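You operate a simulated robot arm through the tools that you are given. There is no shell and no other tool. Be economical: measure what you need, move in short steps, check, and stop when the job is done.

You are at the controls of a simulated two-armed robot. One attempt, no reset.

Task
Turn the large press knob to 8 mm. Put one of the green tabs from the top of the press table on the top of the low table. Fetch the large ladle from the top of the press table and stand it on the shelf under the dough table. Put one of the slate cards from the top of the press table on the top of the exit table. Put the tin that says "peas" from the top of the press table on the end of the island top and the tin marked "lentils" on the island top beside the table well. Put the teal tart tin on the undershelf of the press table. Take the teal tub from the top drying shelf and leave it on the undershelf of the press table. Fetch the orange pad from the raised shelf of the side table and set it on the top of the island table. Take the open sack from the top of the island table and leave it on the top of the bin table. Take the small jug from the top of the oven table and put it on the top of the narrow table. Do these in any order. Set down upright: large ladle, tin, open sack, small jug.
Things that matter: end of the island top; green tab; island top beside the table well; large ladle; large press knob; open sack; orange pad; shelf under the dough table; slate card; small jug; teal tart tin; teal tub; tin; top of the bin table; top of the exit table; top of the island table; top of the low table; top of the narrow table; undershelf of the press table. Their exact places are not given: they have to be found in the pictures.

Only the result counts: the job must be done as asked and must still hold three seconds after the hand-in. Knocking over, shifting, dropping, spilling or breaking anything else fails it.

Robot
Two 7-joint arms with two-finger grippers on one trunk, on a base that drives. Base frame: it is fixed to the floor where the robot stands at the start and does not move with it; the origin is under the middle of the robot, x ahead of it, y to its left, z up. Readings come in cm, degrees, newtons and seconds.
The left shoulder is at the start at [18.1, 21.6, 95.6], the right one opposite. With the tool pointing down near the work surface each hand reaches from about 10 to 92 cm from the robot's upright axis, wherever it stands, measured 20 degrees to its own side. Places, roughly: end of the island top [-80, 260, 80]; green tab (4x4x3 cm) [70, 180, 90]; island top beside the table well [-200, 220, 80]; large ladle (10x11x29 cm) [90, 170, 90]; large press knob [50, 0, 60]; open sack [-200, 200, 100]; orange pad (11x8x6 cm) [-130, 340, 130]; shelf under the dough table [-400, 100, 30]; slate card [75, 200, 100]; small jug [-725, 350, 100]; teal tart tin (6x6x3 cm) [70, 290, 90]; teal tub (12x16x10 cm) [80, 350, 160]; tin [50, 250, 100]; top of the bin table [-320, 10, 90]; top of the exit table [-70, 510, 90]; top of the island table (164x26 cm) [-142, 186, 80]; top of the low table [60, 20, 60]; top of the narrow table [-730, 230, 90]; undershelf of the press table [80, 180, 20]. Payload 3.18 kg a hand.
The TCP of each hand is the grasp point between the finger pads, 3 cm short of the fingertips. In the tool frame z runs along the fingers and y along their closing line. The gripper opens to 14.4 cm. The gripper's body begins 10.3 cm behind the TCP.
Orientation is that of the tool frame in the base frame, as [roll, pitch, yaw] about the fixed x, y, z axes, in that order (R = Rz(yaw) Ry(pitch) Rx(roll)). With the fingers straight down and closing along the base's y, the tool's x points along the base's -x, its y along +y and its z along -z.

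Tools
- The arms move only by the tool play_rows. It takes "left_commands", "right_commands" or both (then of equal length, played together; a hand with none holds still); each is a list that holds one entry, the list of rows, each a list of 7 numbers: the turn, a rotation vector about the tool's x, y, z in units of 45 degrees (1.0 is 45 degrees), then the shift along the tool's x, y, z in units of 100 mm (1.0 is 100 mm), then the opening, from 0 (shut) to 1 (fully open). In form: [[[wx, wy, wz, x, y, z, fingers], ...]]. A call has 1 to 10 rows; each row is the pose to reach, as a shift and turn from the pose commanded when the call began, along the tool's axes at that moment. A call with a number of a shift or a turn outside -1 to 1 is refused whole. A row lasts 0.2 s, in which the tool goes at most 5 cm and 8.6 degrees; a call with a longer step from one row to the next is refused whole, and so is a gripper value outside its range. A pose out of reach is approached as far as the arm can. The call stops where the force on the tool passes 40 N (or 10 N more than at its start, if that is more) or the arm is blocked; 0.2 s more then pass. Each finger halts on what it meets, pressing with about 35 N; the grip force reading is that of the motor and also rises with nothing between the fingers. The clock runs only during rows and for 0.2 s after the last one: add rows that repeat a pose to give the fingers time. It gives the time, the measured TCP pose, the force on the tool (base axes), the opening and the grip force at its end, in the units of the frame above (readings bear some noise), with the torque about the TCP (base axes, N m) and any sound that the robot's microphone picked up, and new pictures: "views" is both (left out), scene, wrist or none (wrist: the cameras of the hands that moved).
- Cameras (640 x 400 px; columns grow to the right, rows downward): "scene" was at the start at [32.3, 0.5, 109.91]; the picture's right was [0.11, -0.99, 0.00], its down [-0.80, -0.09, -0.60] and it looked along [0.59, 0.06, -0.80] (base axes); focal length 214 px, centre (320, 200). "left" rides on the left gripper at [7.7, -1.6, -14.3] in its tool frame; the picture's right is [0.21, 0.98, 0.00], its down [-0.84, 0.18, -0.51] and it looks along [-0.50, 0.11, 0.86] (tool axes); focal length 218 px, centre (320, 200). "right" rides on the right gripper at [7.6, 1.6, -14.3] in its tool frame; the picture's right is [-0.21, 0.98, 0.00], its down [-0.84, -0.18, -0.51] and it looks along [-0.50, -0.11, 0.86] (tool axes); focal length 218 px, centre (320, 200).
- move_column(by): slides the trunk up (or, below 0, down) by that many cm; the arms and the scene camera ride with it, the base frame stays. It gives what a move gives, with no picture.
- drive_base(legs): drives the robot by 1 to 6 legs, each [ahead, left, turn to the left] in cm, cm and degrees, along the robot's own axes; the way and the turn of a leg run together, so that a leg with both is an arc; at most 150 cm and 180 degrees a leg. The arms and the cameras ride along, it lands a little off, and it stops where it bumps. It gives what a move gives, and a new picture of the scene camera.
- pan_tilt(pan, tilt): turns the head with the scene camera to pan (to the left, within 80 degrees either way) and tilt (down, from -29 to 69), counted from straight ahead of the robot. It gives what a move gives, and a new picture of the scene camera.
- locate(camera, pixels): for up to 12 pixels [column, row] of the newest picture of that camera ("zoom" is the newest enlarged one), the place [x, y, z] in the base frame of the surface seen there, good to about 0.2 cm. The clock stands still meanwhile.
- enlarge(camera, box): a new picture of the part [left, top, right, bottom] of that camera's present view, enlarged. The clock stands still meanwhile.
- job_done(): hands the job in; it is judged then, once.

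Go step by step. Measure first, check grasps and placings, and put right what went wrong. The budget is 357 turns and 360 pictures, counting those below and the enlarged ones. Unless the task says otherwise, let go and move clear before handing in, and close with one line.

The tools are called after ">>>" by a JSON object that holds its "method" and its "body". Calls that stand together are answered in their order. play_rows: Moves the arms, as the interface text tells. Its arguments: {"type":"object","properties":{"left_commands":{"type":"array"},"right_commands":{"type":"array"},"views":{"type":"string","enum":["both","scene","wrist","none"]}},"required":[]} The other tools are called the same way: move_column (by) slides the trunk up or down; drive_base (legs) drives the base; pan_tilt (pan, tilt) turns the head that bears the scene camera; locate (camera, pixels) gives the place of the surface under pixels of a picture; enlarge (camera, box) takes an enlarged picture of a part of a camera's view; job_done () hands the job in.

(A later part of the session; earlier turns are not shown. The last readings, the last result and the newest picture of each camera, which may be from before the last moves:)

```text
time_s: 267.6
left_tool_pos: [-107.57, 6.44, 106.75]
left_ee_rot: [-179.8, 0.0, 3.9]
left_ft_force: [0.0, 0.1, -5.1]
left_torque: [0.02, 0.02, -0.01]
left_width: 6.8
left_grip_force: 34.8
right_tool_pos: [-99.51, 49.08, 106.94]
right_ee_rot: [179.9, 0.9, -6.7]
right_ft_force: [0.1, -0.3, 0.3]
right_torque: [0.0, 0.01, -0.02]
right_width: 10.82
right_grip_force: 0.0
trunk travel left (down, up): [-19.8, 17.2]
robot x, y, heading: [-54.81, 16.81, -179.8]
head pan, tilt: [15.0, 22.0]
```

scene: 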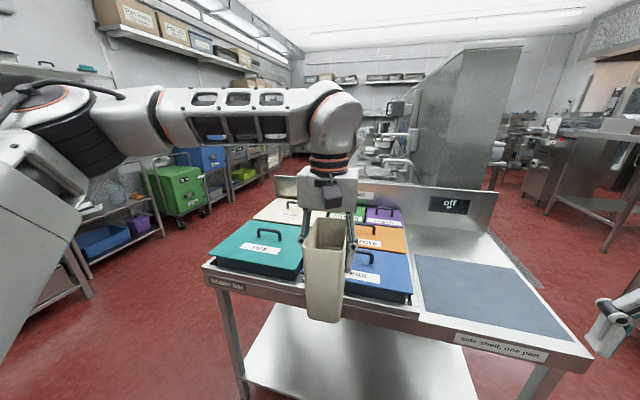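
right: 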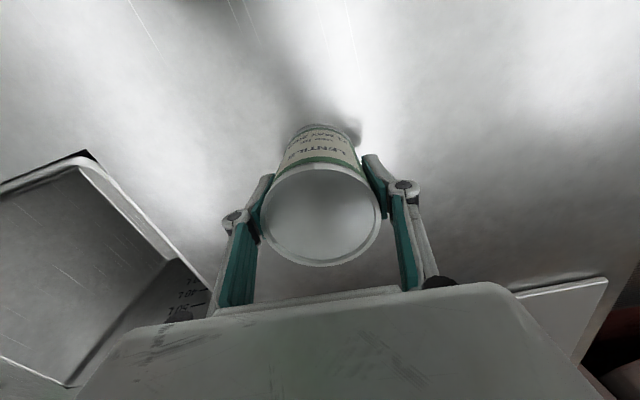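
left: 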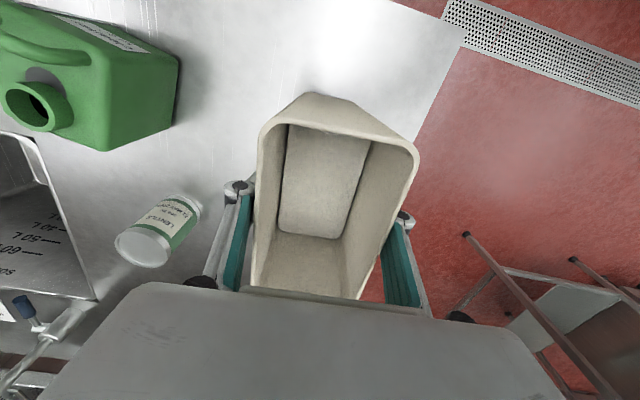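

Measure the southern aisle between the balance table and the wall shelves.

>>> {"method": "locate", "body": {"camera": "scene", "pixels": [[205, 268], [240, 390], [60, 300], [95, 295], [180, 190], [275, 185], [390, 165], [400, 140], [415, 185], [300, 150], [200, 250], [380, 175]]}}

>>> {"method": "enlarge", "body": {"camera": "scene", "box": [140, 60, 460, 240]}}

```text
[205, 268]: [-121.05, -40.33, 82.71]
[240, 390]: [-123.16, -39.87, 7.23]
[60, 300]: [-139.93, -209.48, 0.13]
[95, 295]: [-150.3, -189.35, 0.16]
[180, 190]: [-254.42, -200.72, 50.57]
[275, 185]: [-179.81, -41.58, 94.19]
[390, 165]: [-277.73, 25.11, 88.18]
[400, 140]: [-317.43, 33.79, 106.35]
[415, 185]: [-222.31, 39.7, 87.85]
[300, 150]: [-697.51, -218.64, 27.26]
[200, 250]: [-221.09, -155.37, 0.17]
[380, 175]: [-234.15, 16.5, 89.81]
```

```text
2.00 times, centred on (300, 150) of scene
```

zoom: 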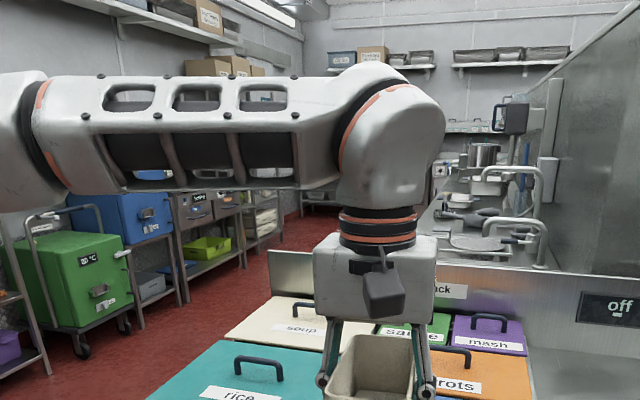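

A table (z≈88) runs along the partition's south side. Drive around: y≈−80, then west.

>>> {"method": "drive_base", "body": {"legs": [[0, 95, 0], [130, 0, 0]]}}

>>> {"method": "pan_tilt", "body": {"pan": -35, "tilt": 25}}

```text
time_s: 282.2
left_tool_pos: [-235.59, -87.51, 106.64]
left_ee_rot: [-179.8, 0.0, 4.1]
left_ft_force: [0.2, 0.8, -4.7]
left_torque: [0.01, 0.01, 0.01]
left_width: 6.8
left_grip_force: 34.6
right_tool_pos: [-227.73, -44.75, 107.08]
right_ee_rot: [179.9, 0.8, -6.4]
right_ft_force: [-0.3, -0.1, 0.3]
right_torque: [-0.03, 0.01, 0.01]
right_width: 10.8
right_grip_force: 0.0
trunk travel left (down, up): [-19.8, 17.2]
robot x, y, heading: [-182.78, -77.15, -179.4]
head pan, tilt: [15.0, 22.0]
```

scene: 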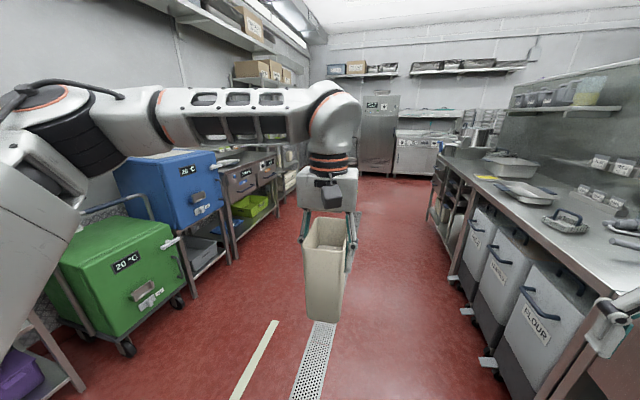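

```text
time_s: 283.4
left_tool_pos: [-235.62, -87.53, 106.75]
left_ee_rot: [-179.8, 0.1, 4.2]
left_ft_force: [-0.1, 0.6, -4.7]
left_torque: [0.03, -0.03, 0.0]
left_width: 6.79
left_grip_force: 34.5
right_tool_pos: [-227.74, -44.88, 106.96]
right_ee_rot: [180.0, 0.9, -6.4]
right_ft_force: [0.2, -0.6, -0.1]
right_torque: [0.02, 0.02, -0.03]
right_width: 10.78
right_grip_force: 0.0
trunk travel left (down, up): [-19.8, 17.2]
robot x, y, heading: [-182.6, -76.61, -179.4]
head pan, tilt: [-35.0, 25.0]
```

scene: 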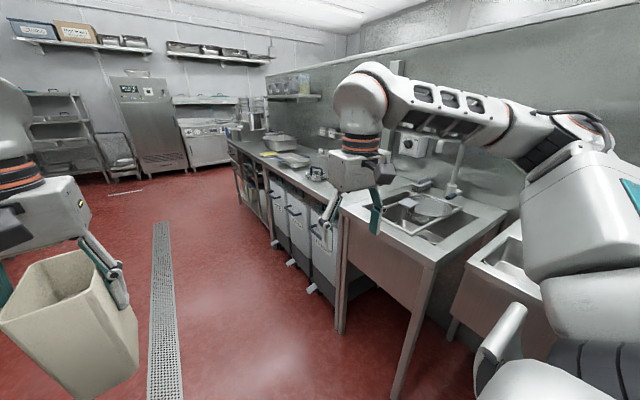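

The bin table (flour bins below) is beyond the sink. Drive ahead 130 and turn right to face it.

>>> {"method": "drive_base", "body": {"legs": [[130, 0, 0], [0, 0, -90]]}}

>>> {"method": "pan_tilt", "body": {"pan": 0, "tilt": 40}}

```text
time_s: 293.7
left_tool_pos: [-322.24, -26.19, 106.75]
left_ee_rot: [-179.7, 0.1, -85.7]
left_ft_force: [-0.4, 0.2, -5.2]
left_torque: [-0.03, -0.02, 0.04]
left_width: 6.77
left_grip_force: 34.7
right_tool_pos: [-279.45, -34.07, 107.04]
right_ee_rot: [179.8, 0.9, -96.2]
right_ft_force: [-0.4, 0.6, -0.5]
right_torque: [0.02, 0.01, 0.02]
right_width: 10.79
right_grip_force: 0.1
trunk travel left (down, up): [-19.8, 17.2]
robot x, y, heading: [-311.55, -79.26, 90.9]
head pan, tilt: [-35.0, 25.0]
```

scene: 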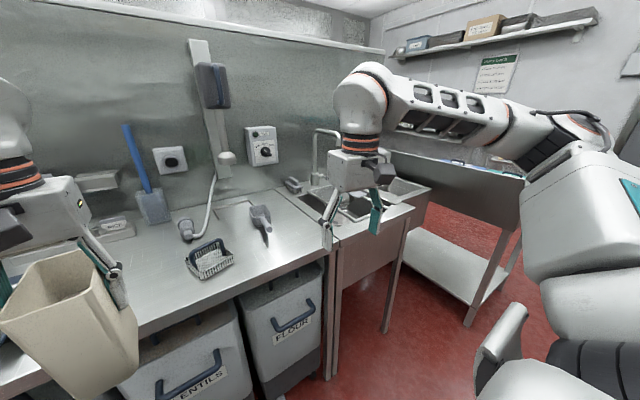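

```text
time_s: 294.7
left_tool_pos: [-322.35, -26.28, 106.74]
left_ee_rot: [-179.8, 0.0, -85.6]
left_ft_force: [0.1, 0.3, -4.1]
left_torque: [-0.03, 0.03, -0.02]
left_width: 6.79
left_grip_force: 35.1
right_tool_pos: [-279.6, -33.99, 107.03]
right_ee_rot: [-179.9, 0.9, -96.2]
right_ft_force: [0.0, -0.5, -0.4]
right_torque: [0.0, 0.02, -0.02]
right_width: 10.81
right_grip_force: 0.1
trunk travel left (down, up): [-19.8, 17.2]
robot x, y, heading: [-311.73, -79.03, 90.5]
head pan, tilt: [0.0, 40.0]
```

scene: 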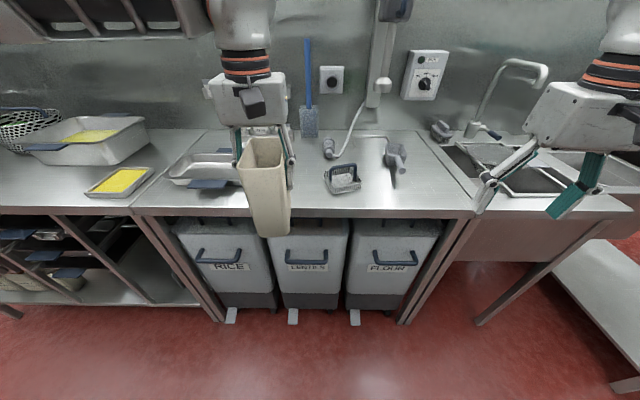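

Measure the bin table's free areas.

>>> {"method": "locate", "body": {"camera": "scene", "pixels": [[150, 207], [460, 207], [400, 200], [300, 200], [300, 180], [375, 190], [342, 190], [235, 190], [397, 180], [325, 165], [390, 135], [200, 190]]}}

```text
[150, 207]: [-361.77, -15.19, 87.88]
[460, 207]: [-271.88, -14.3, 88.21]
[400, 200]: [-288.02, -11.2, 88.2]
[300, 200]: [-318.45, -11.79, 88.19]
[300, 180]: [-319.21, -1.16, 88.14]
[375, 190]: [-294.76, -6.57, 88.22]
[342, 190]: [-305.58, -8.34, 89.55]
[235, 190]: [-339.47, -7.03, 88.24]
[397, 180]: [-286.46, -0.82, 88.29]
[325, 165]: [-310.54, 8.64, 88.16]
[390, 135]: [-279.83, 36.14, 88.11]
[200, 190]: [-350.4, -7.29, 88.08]
```

Check the area beneath the sack with the left wrist camera.

>>> {"method": "play_rows", "body": {"left_commands": [[[0, 0, 0, 0, 0, -0.02, 0.35]]], "views": "wrist"}}

```text
time_s: 295.1
left_tool_pos: [-322.15, -26.11, 106.98]
left_ee_rot: [-179.8, 0.0, -85.7]
left_ft_force: [0.8, -0.4, -5.6]
left_torque: [-0.02, 0.0, -0.04]
left_width: 6.8
left_grip_force: 35.2
right_tool_pos: [-279.51, -34.01, 107.01]
right_ee_rot: [179.9, 0.9, -96.2]
right_ft_force: [0.3, 0.3, -0.3]
right_torque: [-0.04, -0.01, -0.02]
right_width: 10.8
right_grip_force: 0.1
trunk travel left (down, up): [-19.8, 17.2]
robot x, y, heading: [-311.36, -79.12, 90.7]
head pan, tilt: [0.0, 40.0]
```

left: 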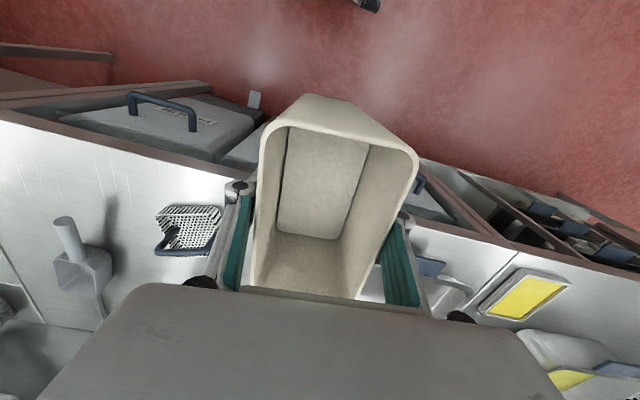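

>>> {"method": "locate", "body": {"camera": "left", "pixels": [[430, 265], [418, 285], [445, 262], [222, 225], [235, 190], [440, 300]]}}

>>> {"method": "locate", "body": {"camera": "scene", "pixels": [[292, 160], [300, 150], [228, 185], [232, 170], [360, 185], [325, 185]]}}

```text
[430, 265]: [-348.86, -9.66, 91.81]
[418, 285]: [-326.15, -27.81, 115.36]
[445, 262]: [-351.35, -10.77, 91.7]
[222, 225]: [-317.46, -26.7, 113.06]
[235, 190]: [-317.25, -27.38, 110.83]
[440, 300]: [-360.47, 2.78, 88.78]
```

```text
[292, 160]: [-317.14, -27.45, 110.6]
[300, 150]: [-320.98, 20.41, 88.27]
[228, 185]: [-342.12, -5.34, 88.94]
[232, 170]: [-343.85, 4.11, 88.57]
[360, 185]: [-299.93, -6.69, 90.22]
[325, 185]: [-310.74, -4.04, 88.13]
```

Free gap x −338…−312; target (−324,−2). Drive forward 14, then extend 10.

>>> {"method": "drive_base", "body": {"legs": [[14, 0, 0]]}}

>>> {"method": "play_rows", "body": {"left_commands": [[[0, 0, 0, -0.25, 0, 0, 0.35], [0, 0, 0, -0.5, 0, 0, 0.35], [0, 0, 0, -0.8, 0.05, 0.1, 0.35], [0, 0, 0, -1, 0.1, 0.3, 0.35]]], "views": "scene"}}

```text
time_s: 296.4
left_tool_pos: [-322.52, -12.19, 106.91]
left_ee_rot: [-180.0, -0.1, -85.5]
left_ft_force: [-0.7, 0.9, -5.2]
left_torque: [-0.05, 0.02, -0.02]
left_width: 6.8
left_grip_force: 35.4
right_tool_pos: [-279.75, -19.89, 106.94]
right_ee_rot: [-180.0, 0.8, -96.0]
right_ft_force: [0.0, -0.7, 1.1]
right_torque: [-0.02, -0.02, 0.01]
right_width: 10.79
right_grip_force: 0.1
trunk travel left (down, up): [-19.8, 17.2]
robot x, y, heading: [-311.7, -64.86, 91.0]
head pan, tilt: [0.0, 40.0]
```

scene: 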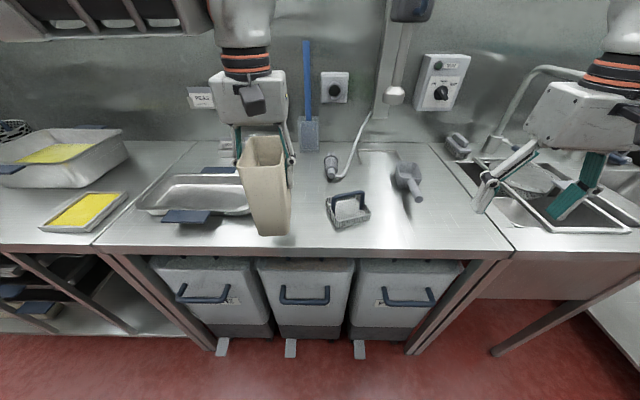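

```text
time_s: 297.4
left_tool_pos: [-324.29, -2.39, 103.89]
left_ee_rot: [-179.8, -0.2, -85.5]
left_ft_force: [-0.1, 0.6, -4.5]
left_torque: [-0.03, 0.0, 0.0]
left_width: 6.81
left_grip_force: 34.7
right_tool_pos: [-279.97, -19.83, 106.8]
right_ee_rot: [179.9, 0.9, -95.9]
right_ft_force: [0.4, 0.1, -0.1]
right_torque: [-0.05, -0.03, 0.01]
right_width: 10.82
right_grip_force: 0.1
trunk travel left (down, up): [-19.8, 17.2]
robot x, y, heading: [-311.77, -65.02, 91.1]
head pan, tilt: [0.0, 40.0]
```

scene: 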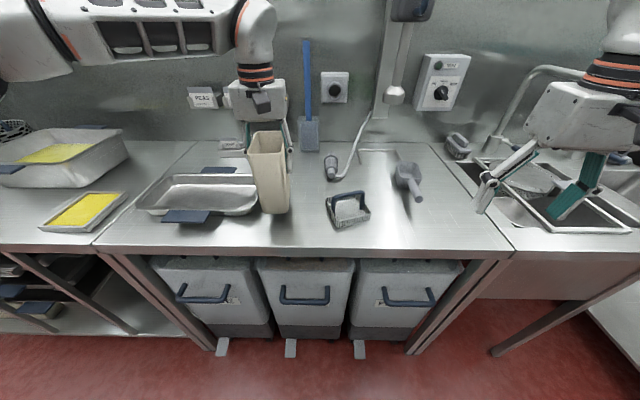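

The tray's right edge at (255,200) looks near the sack; measure.

>>> {"method": "locate", "body": {"camera": "scene", "pixels": [[250, 212], [254, 205], [255, 190], [276, 213], [287, 205], [330, 215], [260, 208]]}}

```text
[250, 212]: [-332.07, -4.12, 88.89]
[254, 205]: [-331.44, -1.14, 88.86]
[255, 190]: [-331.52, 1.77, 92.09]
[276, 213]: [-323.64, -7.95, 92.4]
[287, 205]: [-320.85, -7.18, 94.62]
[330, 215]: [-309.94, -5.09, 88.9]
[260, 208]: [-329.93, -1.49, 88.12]
```

Shift right 3.5 cm to centre in the gap, and lower.

>>> {"method": "play_rows", "body": {"left_commands": [[[0, 0, 0, 0, -0.2, 0, 0.35], [0, 0, 0, 0.02, -0.36, 0.1, 0.35], [0, 0, 0, 0.02, -0.36, 0.25, 0.35], [0, 0, 0, 0.02, -0.36, 0.36, 0.35], [0, 0, 0, 0.02, -0.36, 0.4, 0.35]]], "views": "scene"}}

```text
time_s: 298.6
left_tool_pos: [-320.69, -2.25, 100.03]
left_ee_rot: [-179.9, 0.1, -85.5]
left_ft_force: [0.9, -0.8, -1.1]
left_torque: [0.14, 0.04, -0.04]
left_width: 6.81
left_grip_force: 34.9
right_tool_pos: [-279.89, -19.92, 106.96]
right_ee_rot: [179.9, 1.1, -96.1]
right_ft_force: [0.9, 0.1, -0.5]
right_torque: [0.03, 0.01, 0.01]
right_width: 10.8
right_grip_force: 0.1
trunk travel left (down, up): [-19.8, 17.2]
robot x, y, heading: [-311.5, -65.06, 91.1]
head pan, tilt: [0.0, 40.0]
```

scene: 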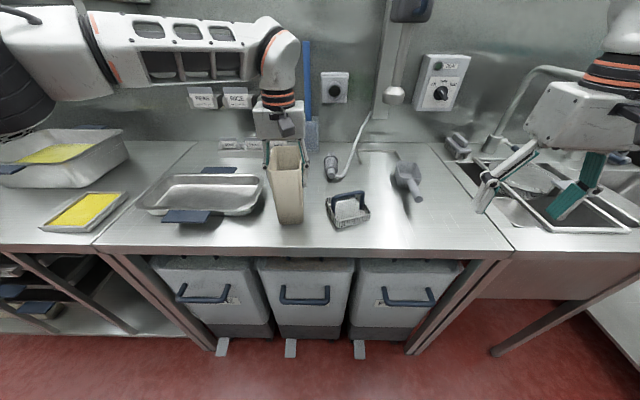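

Force has nearly dropped off (−1.1 N): touching. Lower 0.15, release to 9.5 cm and rise.

>>> {"method": "play_rows", "body": {"left_commands": [[[0, 0, 0, 0, 0, 0.015, 0.35], [0, 0, 0, 0, 0, 0.015, 0.55], [0, 0, 0, 0, 0, 0.015, 0.63], [0, 0, 0, 0, 0, 0.015, 0.63], [0, 0, 0, 0, 0, -0.3, 0.63], [0, 0, 0, 0, 0, -0.6, 0.63], [0, 0, 0, 0, 0, -1, 0.63]]], "views": "none"}}

>>> {"method": "play_rows", "body": {"left_commands": [[[0, 0, 0, 0, 0, -0.4, 0.63], [0, 0, 0, 0.2, 0, -0.7, 0.63], [0, 0, 0, 0.5, 0, -0.8, 0.63], [0, 0, 0, 0.8, 0, -0.8, 0.63], [0, 0, 0, 1, 0, -0.8, 0.63]]], "views": "scene"}}

```text
time_s: 300.2
left_tool_pos: [-320.64, -2.22, 110.18]
left_ee_rot: [-179.9, 0.2, -85.5]
left_ft_force: [0.1, -0.1, 0.3]
left_torque: [0.06, 0.04, -0.03]
left_width: 9.1
left_grip_force: 0.0
right_tool_pos: [-279.75, -20.03, 107.11]
right_ee_rot: [179.9, 1.0, -96.0]
right_ft_force: [0.2, -0.2, -0.1]
right_torque: [0.02, 0.02, 0.02]
right_width: 10.78
right_grip_force: 0.0
trunk travel left (down, up): [-19.8, 17.2]
robot x, y, heading: [-311.76, -64.5, 91.0]
head pan, tilt: [0.0, 40.0]
```

```text
time_s: 301.4
left_tool_pos: [-320.0, -12.42, 117.97]
left_ee_rot: [-179.9, 0.0, -85.5]
left_ft_force: [-0.2, 0.1, -0.1]
left_torque: [0.02, -0.01, -0.01]
left_width: 9.08
left_grip_force: 0.1
right_tool_pos: [-279.87, -19.83, 107.08]
right_ee_rot: [179.9, 1.0, -96.0]
right_ft_force: [-0.5, 0.1, 0.2]
right_torque: [0.06, -0.01, 0.0]
right_width: 10.8
right_grip_force: 0.1
trunk travel left (down, up): [-19.8, 17.2]
robot x, y, heading: [-311.82, -64.82, 91.2]
head pan, tilt: [0.0, 40.0]
```

scene: 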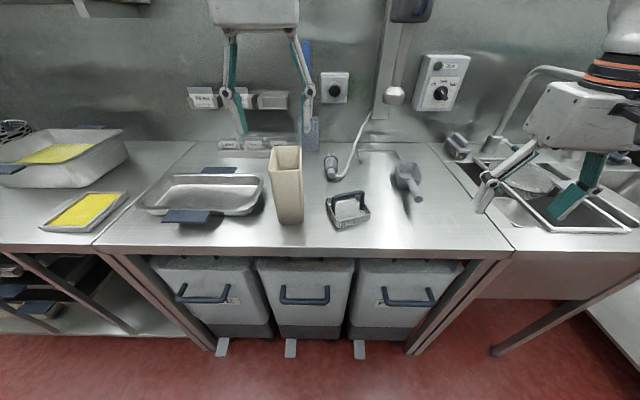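

Sack is standing on the bin table. Now to the small jug in the far west: back up, turn west and look.

>>> {"method": "drive_base", "body": {"legs": [[-20, 0, 0], [0, 0, 89]]}}

>>> {"method": "pan_tilt", "body": {"pan": -25, "tilt": 18}}

```text
time_s: 306.8
left_tool_pos: [-364.06, -92.25, 117.97]
left_ee_rot: [-179.9, 0.0, 3.5]
left_ft_force: [-0.7, -0.4, 0.1]
left_torque: [0.0, -0.01, -0.01]
left_width: 9.07
left_grip_force: 0.0
right_tool_pos: [-355.86, -52.1, 107.04]
right_ee_rot: [180.0, 0.9, -7.0]
right_ft_force: [-0.4, 0.1, 1.4]
right_torque: [-0.03, -0.01, -0.01]
right_width: 10.8
right_grip_force: 0.0
trunk travel left (down, up): [-19.8, 17.2]
robot x, y, heading: [-311.32, -84.72, -180.0]
head pan, tilt: [0.0, 40.0]
```

scene: 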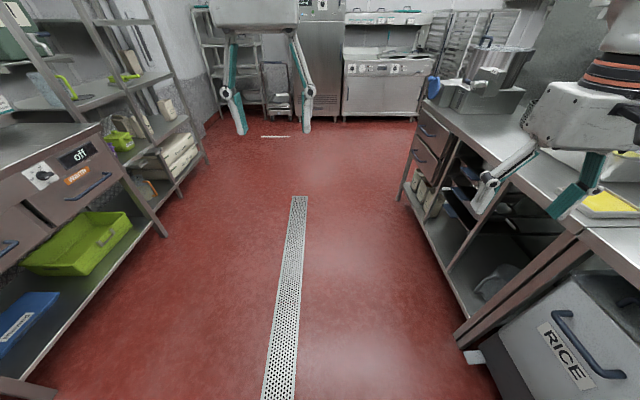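

```text
time_s: 307.7
left_tool_pos: [-363.98, -92.12, 118.1]
left_ee_rot: [-180.0, 0.1, 3.5]
left_ft_force: [0.3, -0.4, -0.5]
left_torque: [0.01, -0.01, 0.04]
left_width: 9.07
left_grip_force: 0.0
right_tool_pos: [-355.8, -52.05, 107.02]
right_ee_rot: [179.9, 1.0, -7.0]
right_ft_force: [-0.5, 0.4, -1.4]
right_torque: [-0.01, -0.03, 0.0]
right_width: 10.82
right_grip_force: 0.2
trunk travel left (down, up): [-19.8, 17.2]
robot x, y, heading: [-311.18, -84.55, -179.6]
head pan, tilt: [-25.0, 18.0]
```

scene: 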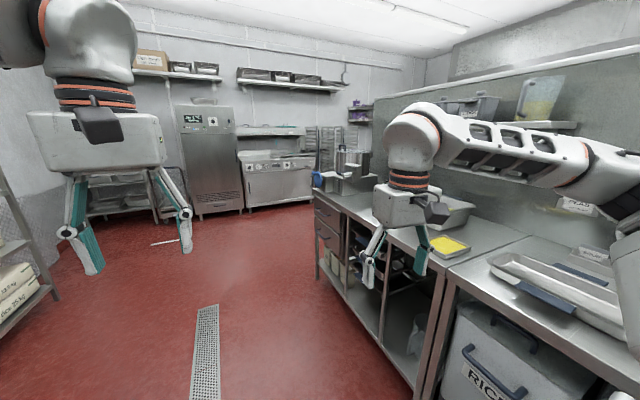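

>>> {"method": "locate", "body": {"camera": "scene", "pixels": [[200, 215], [280, 205], [318, 280], [312, 205], [375, 110], [325, 180], [340, 155], [120, 210]]}}

```text
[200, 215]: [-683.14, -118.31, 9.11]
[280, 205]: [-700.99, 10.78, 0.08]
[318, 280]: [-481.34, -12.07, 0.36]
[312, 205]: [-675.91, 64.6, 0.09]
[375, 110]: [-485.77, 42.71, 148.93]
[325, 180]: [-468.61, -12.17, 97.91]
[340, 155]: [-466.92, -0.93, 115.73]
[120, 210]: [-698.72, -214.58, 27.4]
```

The partition ends at x≈−486. Drive west to x≈−570, then turn north.

>>> {"method": "drive_base", "body": {"legs": [[150, 0, 0], [108, 0, 0], [0, 0, -90]]}}

>>> {"method": "pan_tilt", "body": {"pan": 20, "tilt": 18}}

```text
time_s: 324.1
left_tool_pos: [-575.79, -32.06, 117.98]
left_ee_rot: [-180.0, 0.0, -88.5]
left_ft_force: [-0.6, 0.6, -0.7]
left_torque: [0.0, 0.0, 0.04]
left_width: 9.09
left_grip_force: 0.0
right_tool_pos: [-536.12, -41.74, 106.97]
right_ee_rot: [179.8, 0.9, -98.8]
right_ft_force: [-0.8, 0.0, 0.1]
right_torque: [-0.03, -0.02, -0.02]
right_width: 10.78
right_grip_force: 0.0
trunk travel left (down, up): [-19.8, 17.2]
robot x, y, heading: [-570.16, -85.12, 88.1]
head pan, tilt: [-25.0, 18.0]
```

scene: 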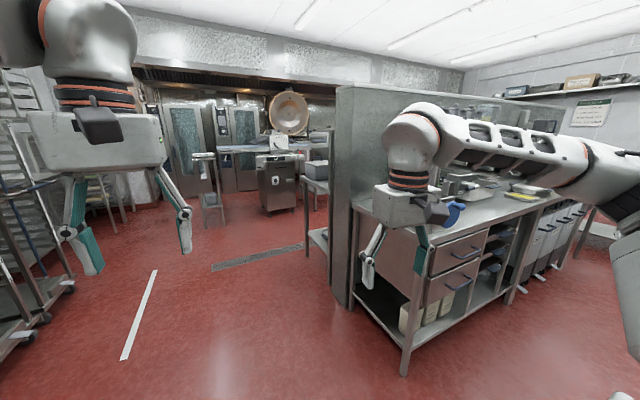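

```text
time_s: 325.3
left_tool_pos: [-575.93, -32.03, 118.0]
left_ee_rot: [-179.9, 0.0, -88.6]
left_ft_force: [-1.0, 0.8, 0.2]
left_torque: [0.04, -0.01, 0.02]
left_width: 9.07
left_grip_force: 0.0
right_tool_pos: [-536.11, -41.79, 107.03]
right_ee_rot: [179.9, 0.9, -98.9]
right_ft_force: [-0.5, 0.2, 0.1]
right_torque: [0.02, 0.0, -0.01]
right_width: 10.8
right_grip_force: 0.0
trunk travel left (down, up): [-19.8, 17.2]
robot x, y, heading: [-570.48, -85.07, 88.2]
head pan, tilt: [20.0, 18.0]
```

scene: 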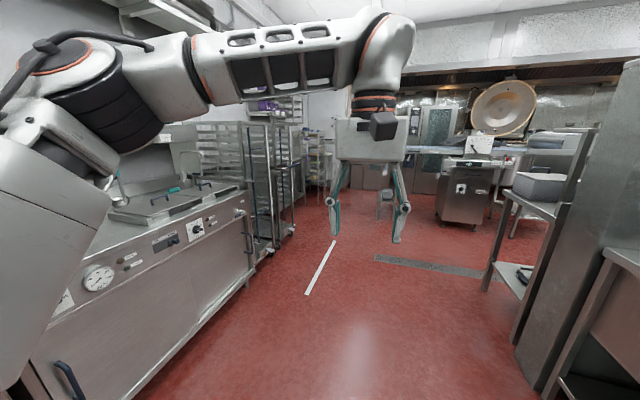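

>>> {"method": "locate", "body": {"camera": "scene", "pixels": [[385, 215], [470, 225], [290, 230], [500, 275], [330, 140], [315, 160], [380, 180], [420, 180]]}}

>>> {"method": "drive_base", "body": {"legs": [[150, 0, 0], [70, 0, 0]]}}

>>> {"method": "pan_tilt", "body": {"pan": 50, "tilt": 22}}

```text
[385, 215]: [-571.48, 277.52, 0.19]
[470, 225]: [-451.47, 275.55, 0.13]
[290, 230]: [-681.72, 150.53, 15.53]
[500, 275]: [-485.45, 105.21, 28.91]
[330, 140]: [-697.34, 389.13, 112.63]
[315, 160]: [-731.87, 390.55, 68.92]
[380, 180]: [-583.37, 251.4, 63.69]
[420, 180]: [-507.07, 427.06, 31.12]
```

```text
time_s: 336.1
left_tool_pos: [-576.5, 186.71, 117.99]
left_ee_rot: [-180.0, 0.0, -86.6]
left_ft_force: [-0.1, 0.2, 0.2]
left_torque: [0.0, 0.0, 0.02]
left_width: 9.06
left_grip_force: 0.0
right_tool_pos: [-536.41, 178.41, 106.89]
right_ee_rot: [179.9, 0.8, -97.0]
right_ft_force: [-0.6, 0.1, 0.0]
right_torque: [-0.01, 0.0, 0.02]
right_width: 10.81
right_grip_force: 0.1
trunk travel left (down, up): [-19.8, 17.2]
robot x, y, heading: [-569.19, 134.1, 90.0]
head pan, tilt: [20.0, 18.0]
```

scene: 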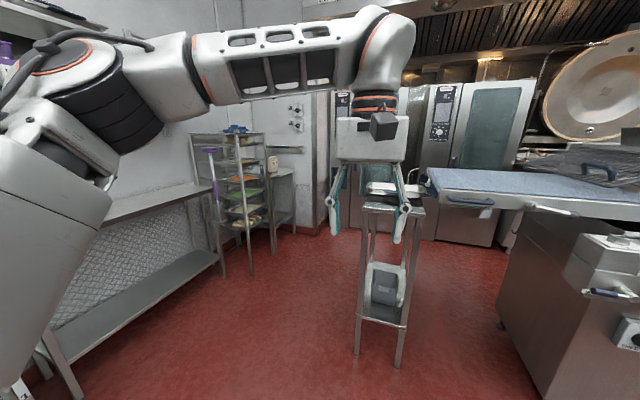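

```text
time_s: 337.1
left_tool_pos: [-576.32, 186.73, 117.9]
left_ee_rot: [-179.9, -0.1, -86.6]
left_ft_force: [-0.3, -0.9, 0.0]
left_torque: [0.01, -0.02, -0.03]
left_width: 9.07
left_grip_force: 0.1
right_tool_pos: [-536.44, 178.35, 107.01]
right_ee_rot: [179.9, 0.9, -97.1]
right_ft_force: [0.1, -0.3, 1.0]
right_torque: [0.0, -0.05, -0.02]
right_width: 10.83
right_grip_force: 0.1
trunk travel left (down, up): [-19.8, 17.2]
robot x, y, heading: [-569.03, 134.02, 89.9]
head pan, tilt: [50.0, 22.0]
```

scene: 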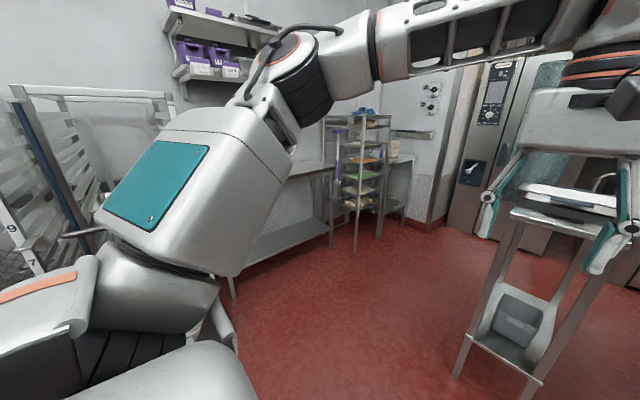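

Oven table with a beige jug at (393,147); a narrow table lies along the west wall. Measure.

>>> {"method": "locate", "body": {"camera": "scene", "pixels": [[393, 145], [394, 160], [410, 165], [395, 222], [355, 250], [310, 168], [280, 180], [232, 290], [370, 150], [455, 375], [505, 215], [330, 240]]}}

>>> {"method": "enlarge", "body": {"camera": "scene", "box": [260, 90, 450, 250]}}

```text
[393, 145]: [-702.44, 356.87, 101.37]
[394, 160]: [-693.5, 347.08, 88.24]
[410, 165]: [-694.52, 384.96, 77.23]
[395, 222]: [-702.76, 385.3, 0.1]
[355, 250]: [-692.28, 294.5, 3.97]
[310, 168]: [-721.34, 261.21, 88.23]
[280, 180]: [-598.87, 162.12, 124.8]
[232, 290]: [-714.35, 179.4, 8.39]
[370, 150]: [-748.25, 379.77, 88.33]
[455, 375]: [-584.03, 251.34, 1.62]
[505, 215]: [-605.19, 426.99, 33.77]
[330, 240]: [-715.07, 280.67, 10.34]
```

```text
2.50 times, centred on (355, 170) of scene
```

zoom: 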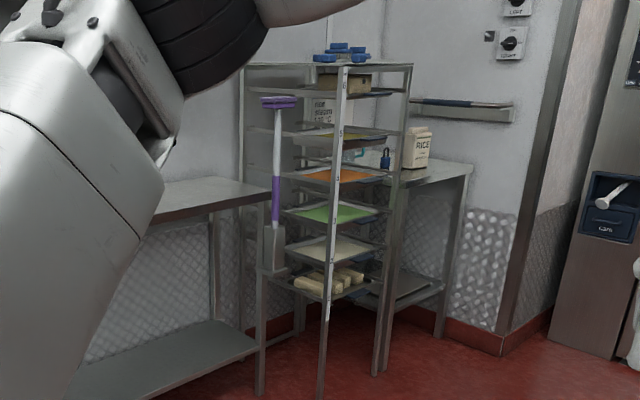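

Drive west 70 and north 150 between the stool and tray stand, then look at the oven table.

>>> {"method": "drive_base", "body": {"legs": [[0, 70, 0], [148, 0, 0]]}}

>>> {"method": "pan_tilt", "body": {"pan": 45, "tilt": 25}}

```text
time_s: 344.0
left_tool_pos: [-646.47, 187.24, 118.15]
left_ee_rot: [-180.0, 0.1, -87.4]
left_ft_force: [-0.3, 0.7, 1.0]
left_torque: [-0.02, -0.03, 0.0]
left_width: 9.06
left_grip_force: 0.1
right_tool_pos: [-606.56, 178.44, 107.04]
right_ee_rot: [179.8, 1.0, -97.9]
right_ft_force: [0.2, 0.1, 0.3]
right_torque: [0.02, -0.02, -0.02]
right_width: 10.82
right_grip_force: 0.1
trunk travel left (down, up): [-19.8, 17.2]
robot x, y, heading: [-640.2, 135.03, 89.1]
head pan, tilt: [50.0, 22.0]
stopped in leg 2: the robot was blocked; the commanded pose is now the measured one
```

scene: 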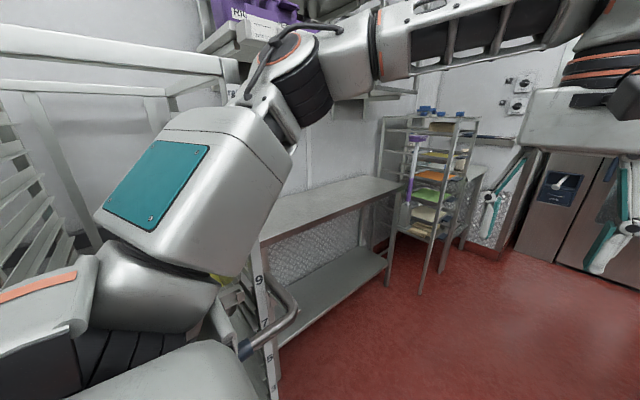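

```text
time_s: 344.7
left_tool_pos: [-646.46, 187.25, 118.05]
left_ee_rot: [-180.0, 0.2, -87.4]
left_ft_force: [-0.5, -0.7, -0.4]
left_torque: [-0.01, 0.02, 0.0]
left_width: 9.11
left_grip_force: 0.0
right_tool_pos: [-606.52, 178.33, 107.04]
right_ee_rot: [179.9, 1.0, -97.9]
right_ft_force: [0.2, -0.1, 0.1]
right_torque: [-0.01, 0.01, 0.03]
right_width: 10.81
right_grip_force: 0.0
trunk travel left (down, up): [-19.8, 17.2]
robot x, y, heading: [-639.87, 134.8, 89.0]
head pan, tilt: [45.0, 25.0]
```

scene: 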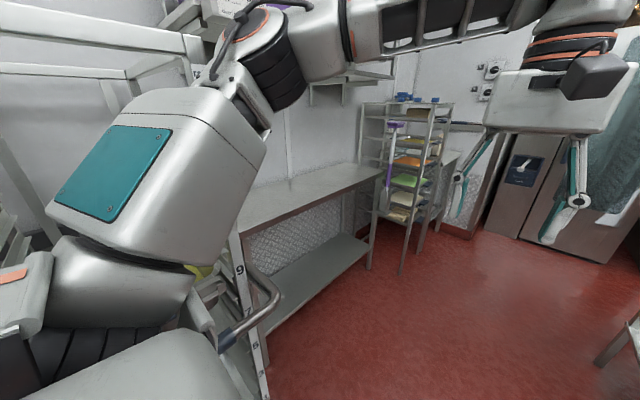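

The robot brushed the rack at its left; shift right 14 and continue north.

>>> {"method": "drive_base", "body": {"legs": [[0, -14, 1], [100, 0, 0]]}}

```text
time_s: 351.3
left_tool_pos: [-633.96, 286.61, 118.01]
left_ee_rot: [180.0, 0.0, -86.1]
left_ft_force: [-0.2, 0.6, -0.8]
left_torque: [-0.02, 0.03, -0.03]
left_width: 9.05
left_grip_force: 0.1
right_tool_pos: [-593.89, 278.59, 106.96]
right_ee_rot: [179.9, 0.9, -96.6]
right_ft_force: [-0.4, -0.1, -0.3]
right_torque: [0.01, 0.03, -0.03]
right_width: 10.79
right_grip_force: 0.1
trunk travel left (down, up): [-19.8, 17.2]
robot x, y, heading: [-626.4, 233.78, 90.3]
head pan, tilt: [45.0, 25.0]
```

scene: 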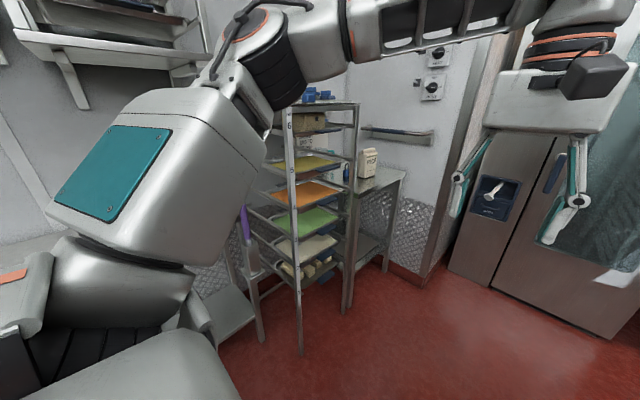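

Continue north, slightly left, to y≈335.

>>> {"method": "drive_base", "body": {"legs": [[0, 9, 0], [95, 0, 0]]}}

>>> {"method": "pan_tilt", "body": {"pan": 65, "tilt": 30}}

```text
time_s: 357.2
left_tool_pos: [-644.45, 378.5, 118.06]
left_ee_rot: [-180.0, 0.0, -85.7]
left_ft_force: [0.0, -0.1, 0.1]
left_torque: [-0.01, -0.01, 0.03]
left_width: 9.07
left_grip_force: 0.1
right_tool_pos: [-604.39, 370.85, 107.06]
right_ee_rot: [179.9, 0.8, -96.1]
right_ft_force: [0.0, 0.4, 0.5]
right_torque: [-0.05, 0.01, 0.02]
right_width: 10.81
right_grip_force: 0.1
trunk travel left (down, up): [-19.8, 17.2]
robot x, y, heading: [-636.43, 325.78, 90.4]
head pan, tilt: [45.0, 25.0]
```

scene: 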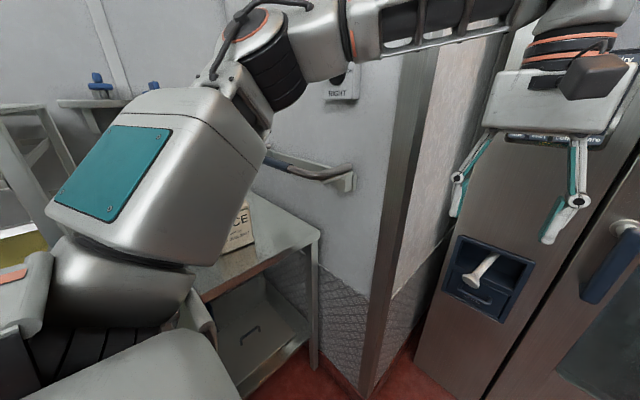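

```text
time_s: 358.1
left_tool_pos: [-644.48, 378.66, 117.99]
left_ee_rot: [-179.9, 0.1, -85.7]
left_ft_force: [-0.4, 0.1, 0.6]
left_torque: [-0.01, 0.04, 0.02]
left_width: 9.08
left_grip_force: 0.0
right_tool_pos: [-604.24, 370.81, 107.03]
right_ee_rot: [179.9, 0.9, -96.2]
right_ft_force: [0.5, -0.4, 0.3]
right_torque: [-0.01, -0.02, 0.02]
right_width: 10.79
right_grip_force: 0.1
trunk travel left (down, up): [-19.8, 17.2]
robot x, y, heading: [-636.54, 325.9, 90.8]
head pan, tilt: [65.0, 30.0]
```

scene: 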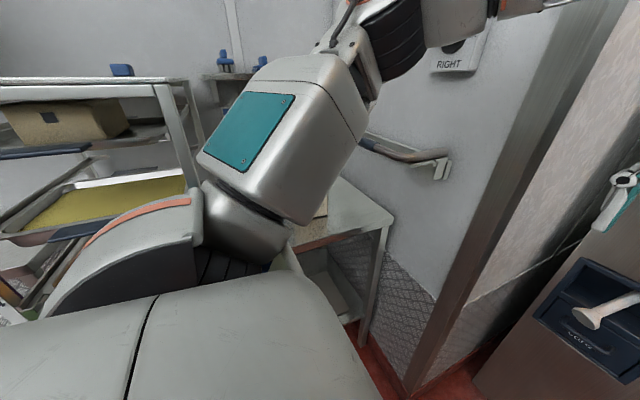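

>>> {"method": "locate", "body": {"camera": "scene", "pixels": [[160, 90], [185, 90], [195, 170], [100, 85], [330, 250], [385, 222], [420, 170], [365, 145], [320, 205], [520, 250]]}}

```text
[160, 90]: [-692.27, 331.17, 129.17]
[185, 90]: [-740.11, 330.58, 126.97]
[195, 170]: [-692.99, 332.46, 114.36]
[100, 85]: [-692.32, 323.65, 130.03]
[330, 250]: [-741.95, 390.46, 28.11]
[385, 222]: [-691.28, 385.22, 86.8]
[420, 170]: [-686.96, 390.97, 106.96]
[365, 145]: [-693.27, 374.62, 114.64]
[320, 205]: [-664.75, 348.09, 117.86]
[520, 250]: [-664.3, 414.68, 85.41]
```

Retract the right hand close to the body before turning in this tight spot.

>>> {"method": "play_rows", "body": {"right_commands": [[[0, 0, 0, 0.3, 0.1, 0, 0.5], [0, 0, 0, 0.6, 0.2, 0, 0.5], [0, 0, 0, 0.9, 0.3, 0, 0.5], [0, 0, 0, 1, 0.4, 0, 0.5]]], "views": "none"}}

>>> {"method": "drive_base", "body": {"legs": [[22, -10, 0], [0, 0, 90]]}}

>>> {"method": "pan_tilt", "body": {"pan": 0, "tilt": 40}}

```text
time_s: 359.1
left_tool_pos: [-644.5, 378.53, 117.98]
left_ee_rot: [-179.9, -0.1, -85.7]
left_ft_force: [0.2, -0.4, -0.7]
left_torque: [0.02, 0.0, 0.0]
left_width: 9.05
left_grip_force: 0.1
right_tool_pos: [-609.47, 361.24, 106.83]
right_ee_rot: [180.0, 0.9, -96.1]
right_ft_force: [1.5, -0.2, -0.1]
right_torque: [-0.04, 0.03, 0.01]
right_width: 7.19
right_grip_force: 0.1
trunk travel left (down, up): [-19.8, 17.2]
robot x, y, heading: [-636.64, 325.83, 90.7]
head pan, tilt: [65.0, 30.0]
```

```text
time_s: 364.7
left_tool_pos: [-679.04, 338.55, 118.11]
left_ee_rot: [-179.9, 0.1, 5.3]
left_ft_force: [-0.3, 0.3, -0.1]
left_torque: [0.0, -0.01, -0.03]
left_width: 9.08
left_grip_force: 0.0
right_tool_pos: [-662.5, 373.97, 106.86]
right_ee_rot: [-180.0, 1.0, -5.1]
right_ft_force: [1.0, -0.6, 0.0]
right_torque: [0.03, 0.0, 0.05]
right_width: 7.2
right_grip_force: 0.1
trunk travel left (down, up): [-19.8, 17.2]
robot x, y, heading: [-626.81, 347.65, -178.5]
head pan, tilt: [65.0, 30.0]
```

scene: 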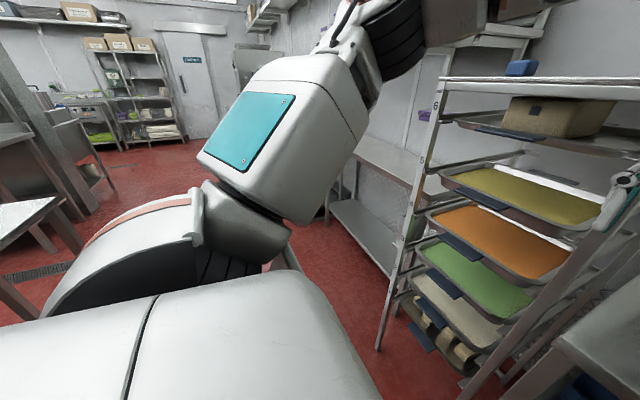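

```text
time_s: 366.1
left_tool_pos: [-678.99, 338.54, 117.96]
left_ee_rot: [-180.0, 0.1, 5.3]
left_ft_force: [0.0, -0.5, -0.5]
left_torque: [0.0, 0.0, 0.03]
left_width: 9.07
left_grip_force: 0.0
right_tool_pos: [-662.44, 373.94, 106.97]
right_ee_rot: [180.0, 0.9, -5.0]
right_ft_force: [0.0, -0.4, 0.2]
right_torque: [0.03, 0.0, 0.03]
right_width: 7.21
right_grip_force: 0.0
trunk travel left (down, up): [-19.8, 17.2]
robot x, y, heading: [-626.71, 347.89, -178.2]
head pan, tilt: [0.0, 40.0]
```

scene: 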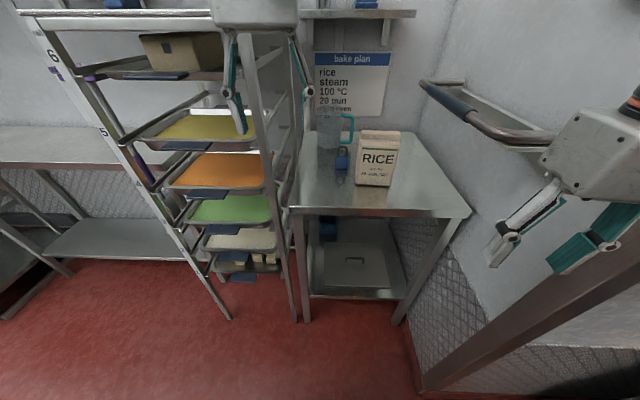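

A clear jug with teal handle stands at (335,130) on the oven table. Zoom and measure.

>>> {"method": "enlarge", "body": {"camera": "scene", "box": [280, 90, 420, 210]}}

>>> {"method": "locate", "body": {"camera": "scene", "pixels": [[330, 118], [318, 118], [341, 118], [330, 148], [353, 128], [347, 118], [342, 160], [362, 150], [378, 133], [310, 190], [325, 200], [395, 135]]}}

```text
3.33 times, centred on (350, 150) of scene
```

zoom: 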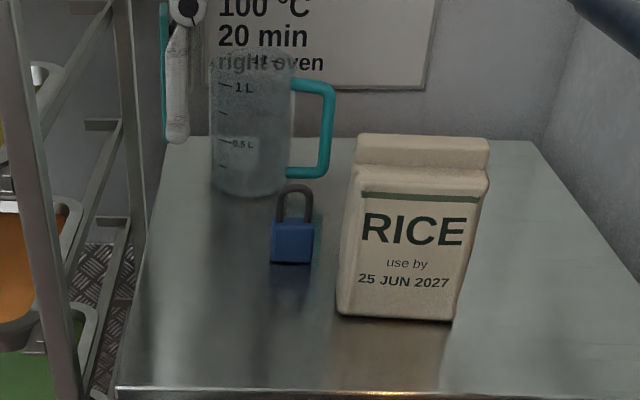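

```text
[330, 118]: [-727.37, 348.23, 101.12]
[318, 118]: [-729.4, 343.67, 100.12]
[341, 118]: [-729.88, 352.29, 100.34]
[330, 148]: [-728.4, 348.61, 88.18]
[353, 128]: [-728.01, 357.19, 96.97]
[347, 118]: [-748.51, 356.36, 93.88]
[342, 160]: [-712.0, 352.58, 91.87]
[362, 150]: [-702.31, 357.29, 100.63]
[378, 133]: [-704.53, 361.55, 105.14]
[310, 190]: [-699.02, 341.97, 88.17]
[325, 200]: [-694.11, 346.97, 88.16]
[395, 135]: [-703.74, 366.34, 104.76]
```

Jug: clear cylinder centre ≈(−731.8,348), handle toward +y. Raise the trunk, move north 13 and closer.

>>> {"method": "move_column", "body": {"by": 17}}

>>> {"method": "drive_base", "body": {"legs": [[0, -12, -1.5], [25, 0, 0]]}}

>>> {"method": "pan_tilt", "body": {"pan": 0, "tilt": 50}}

```text
time_s: 368.0
left_tool_pos: [-679.09, 338.58, 135.06]
left_ee_rot: [-179.9, 0.0, 5.3]
left_ft_force: [-0.5, 0.3, 0.9]
left_torque: [-0.03, -0.02, -0.01]
left_width: 9.08
left_grip_force: 0.0
right_tool_pos: [-662.46, 374.1, 123.94]
right_ee_rot: [-180.0, 0.9, -5.2]
right_ft_force: [-0.4, -0.4, -0.8]
right_torque: [0.01, -0.02, -0.01]
right_width: 7.21
right_grip_force: 0.1
trunk travel left (down, up): [-36.8, 0.2]
robot x, y, heading: [-626.9, 347.78, -178.2]
head pan, tilt: [0.0, 40.0]
```

```text
time_s: 369.6
left_tool_pos: [-679.41, 351.28, 135.05]
left_ee_rot: [-180.0, 0.1, 3.9]
left_ft_force: [0.0, -0.7, -0.2]
left_torque: [-0.02, -0.04, 0.0]
left_width: 9.08
left_grip_force: 0.2
right_tool_pos: [-662.01, 386.03, 123.93]
right_ee_rot: [179.9, 1.0, -5.8]
right_ft_force: [-0.3, -0.8, 0.1]
right_torque: [0.0, -0.01, 0.0]
right_width: 7.18
right_grip_force: 0.1
trunk travel left (down, up): [-36.8, 0.2]
robot x, y, heading: [-626.98, 358.98, -179.8]
head pan, tilt: [0.0, 40.0]
stopped in leg 1: the force on the tool passed its limit at 48 N (the readings are from after the stop); the commanded pose is now the measured one
```

scene: 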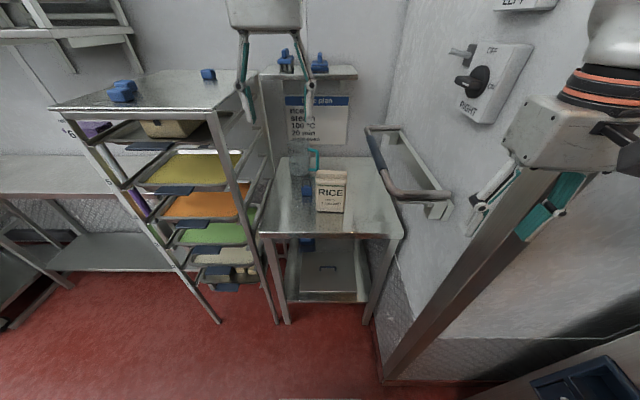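

```text
time_s: 370.4
left_tool_pos: [-679.42, 351.3, 135.08]
left_ee_rot: [-179.9, 0.1, 3.8]
left_ft_force: [-1.0, 0.2, 0.5]
left_torque: [0.0, -0.01, -0.01]
left_width: 9.05
left_grip_force: 0.2
right_tool_pos: [-661.97, 386.1, 124.0]
right_ee_rot: [179.9, 1.0, -5.8]
right_ft_force: [-0.1, -0.1, 0.2]
right_torque: [0.01, 0.0, -0.01]
right_width: 7.19
right_grip_force: 0.0
trunk travel left (down, up): [-36.8, 0.2]
robot x, y, heading: [-626.42, 359.02, -179.4]
head pan, tilt: [0.0, 50.0]
```

scene: 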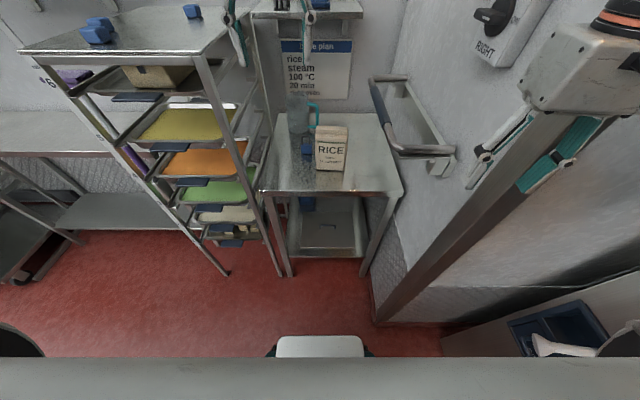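

The right hand touched the wall pillar. Tuck it left 12 cm, back a bit.

>>> {"method": "play_rows", "body": {"right_commands": [[[0, 0, 0, 0.1, 0.3, 0, 0.2], [0, 0, 0, 0.3, 0.6, 0, 0.2], [0, 0, 0, 0.6, 0.9, 0, 0.2], [0, 0, 0, 0.9, 1, 0, 0.2]]], "views": "none"}}

>>> {"method": "drive_base", "body": {"legs": [[25, 0, 0]]}}

```text
time_s: 371.4
left_tool_pos: [-677.89, 352.7, 135.7]
left_ee_rot: [179.7, 0.8, 3.5]
left_ft_force: [-0.8, 0.8, 0.1]
left_torque: [0.05, -0.01, 0.0]
left_width: 9.07
left_grip_force: 0.1
right_tool_pos: [-652.77, 376.39, 123.95]
right_ee_rot: [179.2, 1.6, -6.9]
right_ft_force: [0.5, -0.2, -0.2]
right_torque: [0.01, -0.02, 0.01]
right_width: 2.87
right_grip_force: 0.0
trunk travel left (down, up): [-36.8, 0.2]
robot x, y, heading: [-626.62, 359.15, -179.9]
head pan, tilt: [0.0, 50.0]
```

```text
time_s: 372.1
left_tool_pos: [-678.66, 352.34, 135.66]
left_ee_rot: [-180.0, 0.5, 3.0]
left_ft_force: [-0.5, 0.5, 0.4]
left_torque: [0.03, -0.05, 0.02]
left_width: 9.08
left_grip_force: 0.1
right_tool_pos: [-653.31, 376.14, 124.0]
right_ee_rot: [179.3, 1.1, -8.3]
right_ft_force: [0.3, 0.6, -1.0]
right_torque: [0.02, 0.0, 0.01]
right_width: 2.87
right_grip_force: 0.1
trunk travel left (down, up): [-36.8, 0.2]
robot x, y, heading: [-627.41, 359.09, 179.5]
head pan, tilt: [0.0, 50.0]
stopped in leg 1: the robot was blocked; the commanded pose is now the measured one
```

scene: 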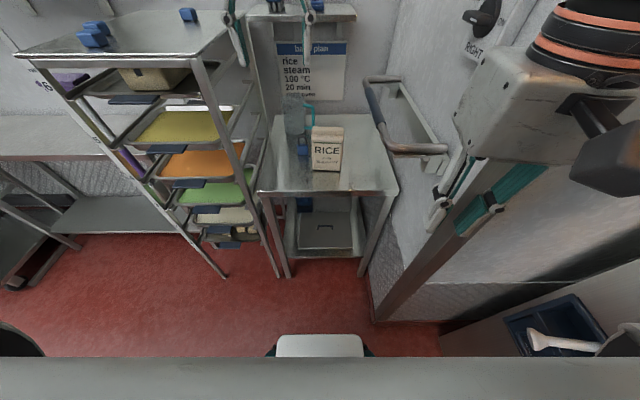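

The right side is blocked by the pillar. Shift 16 left (arms are above the tray stand), then go forward.

>>> {"method": "drive_base", "body": {"legs": [[0, 16, 0], [25, 0, 0]]}}

```text
time_s: 374.5
left_tool_pos: [-679.21, 336.29, 135.52]
left_ee_rot: [-179.9, 0.6, 2.7]
left_ft_force: [-0.4, 0.5, -0.2]
left_torque: [-0.04, -0.05, -0.01]
left_width: 9.07
left_grip_force: 0.0
right_tool_pos: [-653.84, 360.15, 123.98]
right_ee_rot: [179.3, 0.9, -9.2]
right_ft_force: [-0.1, 0.3, 0.7]
right_torque: [0.0, -0.01, -0.01]
right_width: 2.87
right_grip_force: 0.1
trunk travel left (down, up): [-36.8, 0.2]
robot x, y, heading: [-627.01, 343.07, 178.9]
head pan, tilt: [0.0, 50.0]
stopped in leg 2: the robot was blocked; the commanded pose is now the measured one
```

scene: 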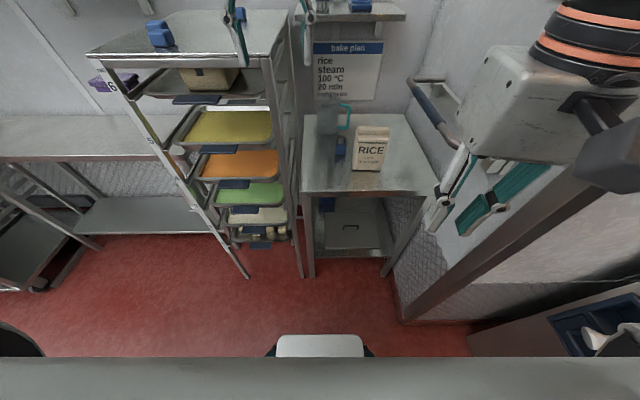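

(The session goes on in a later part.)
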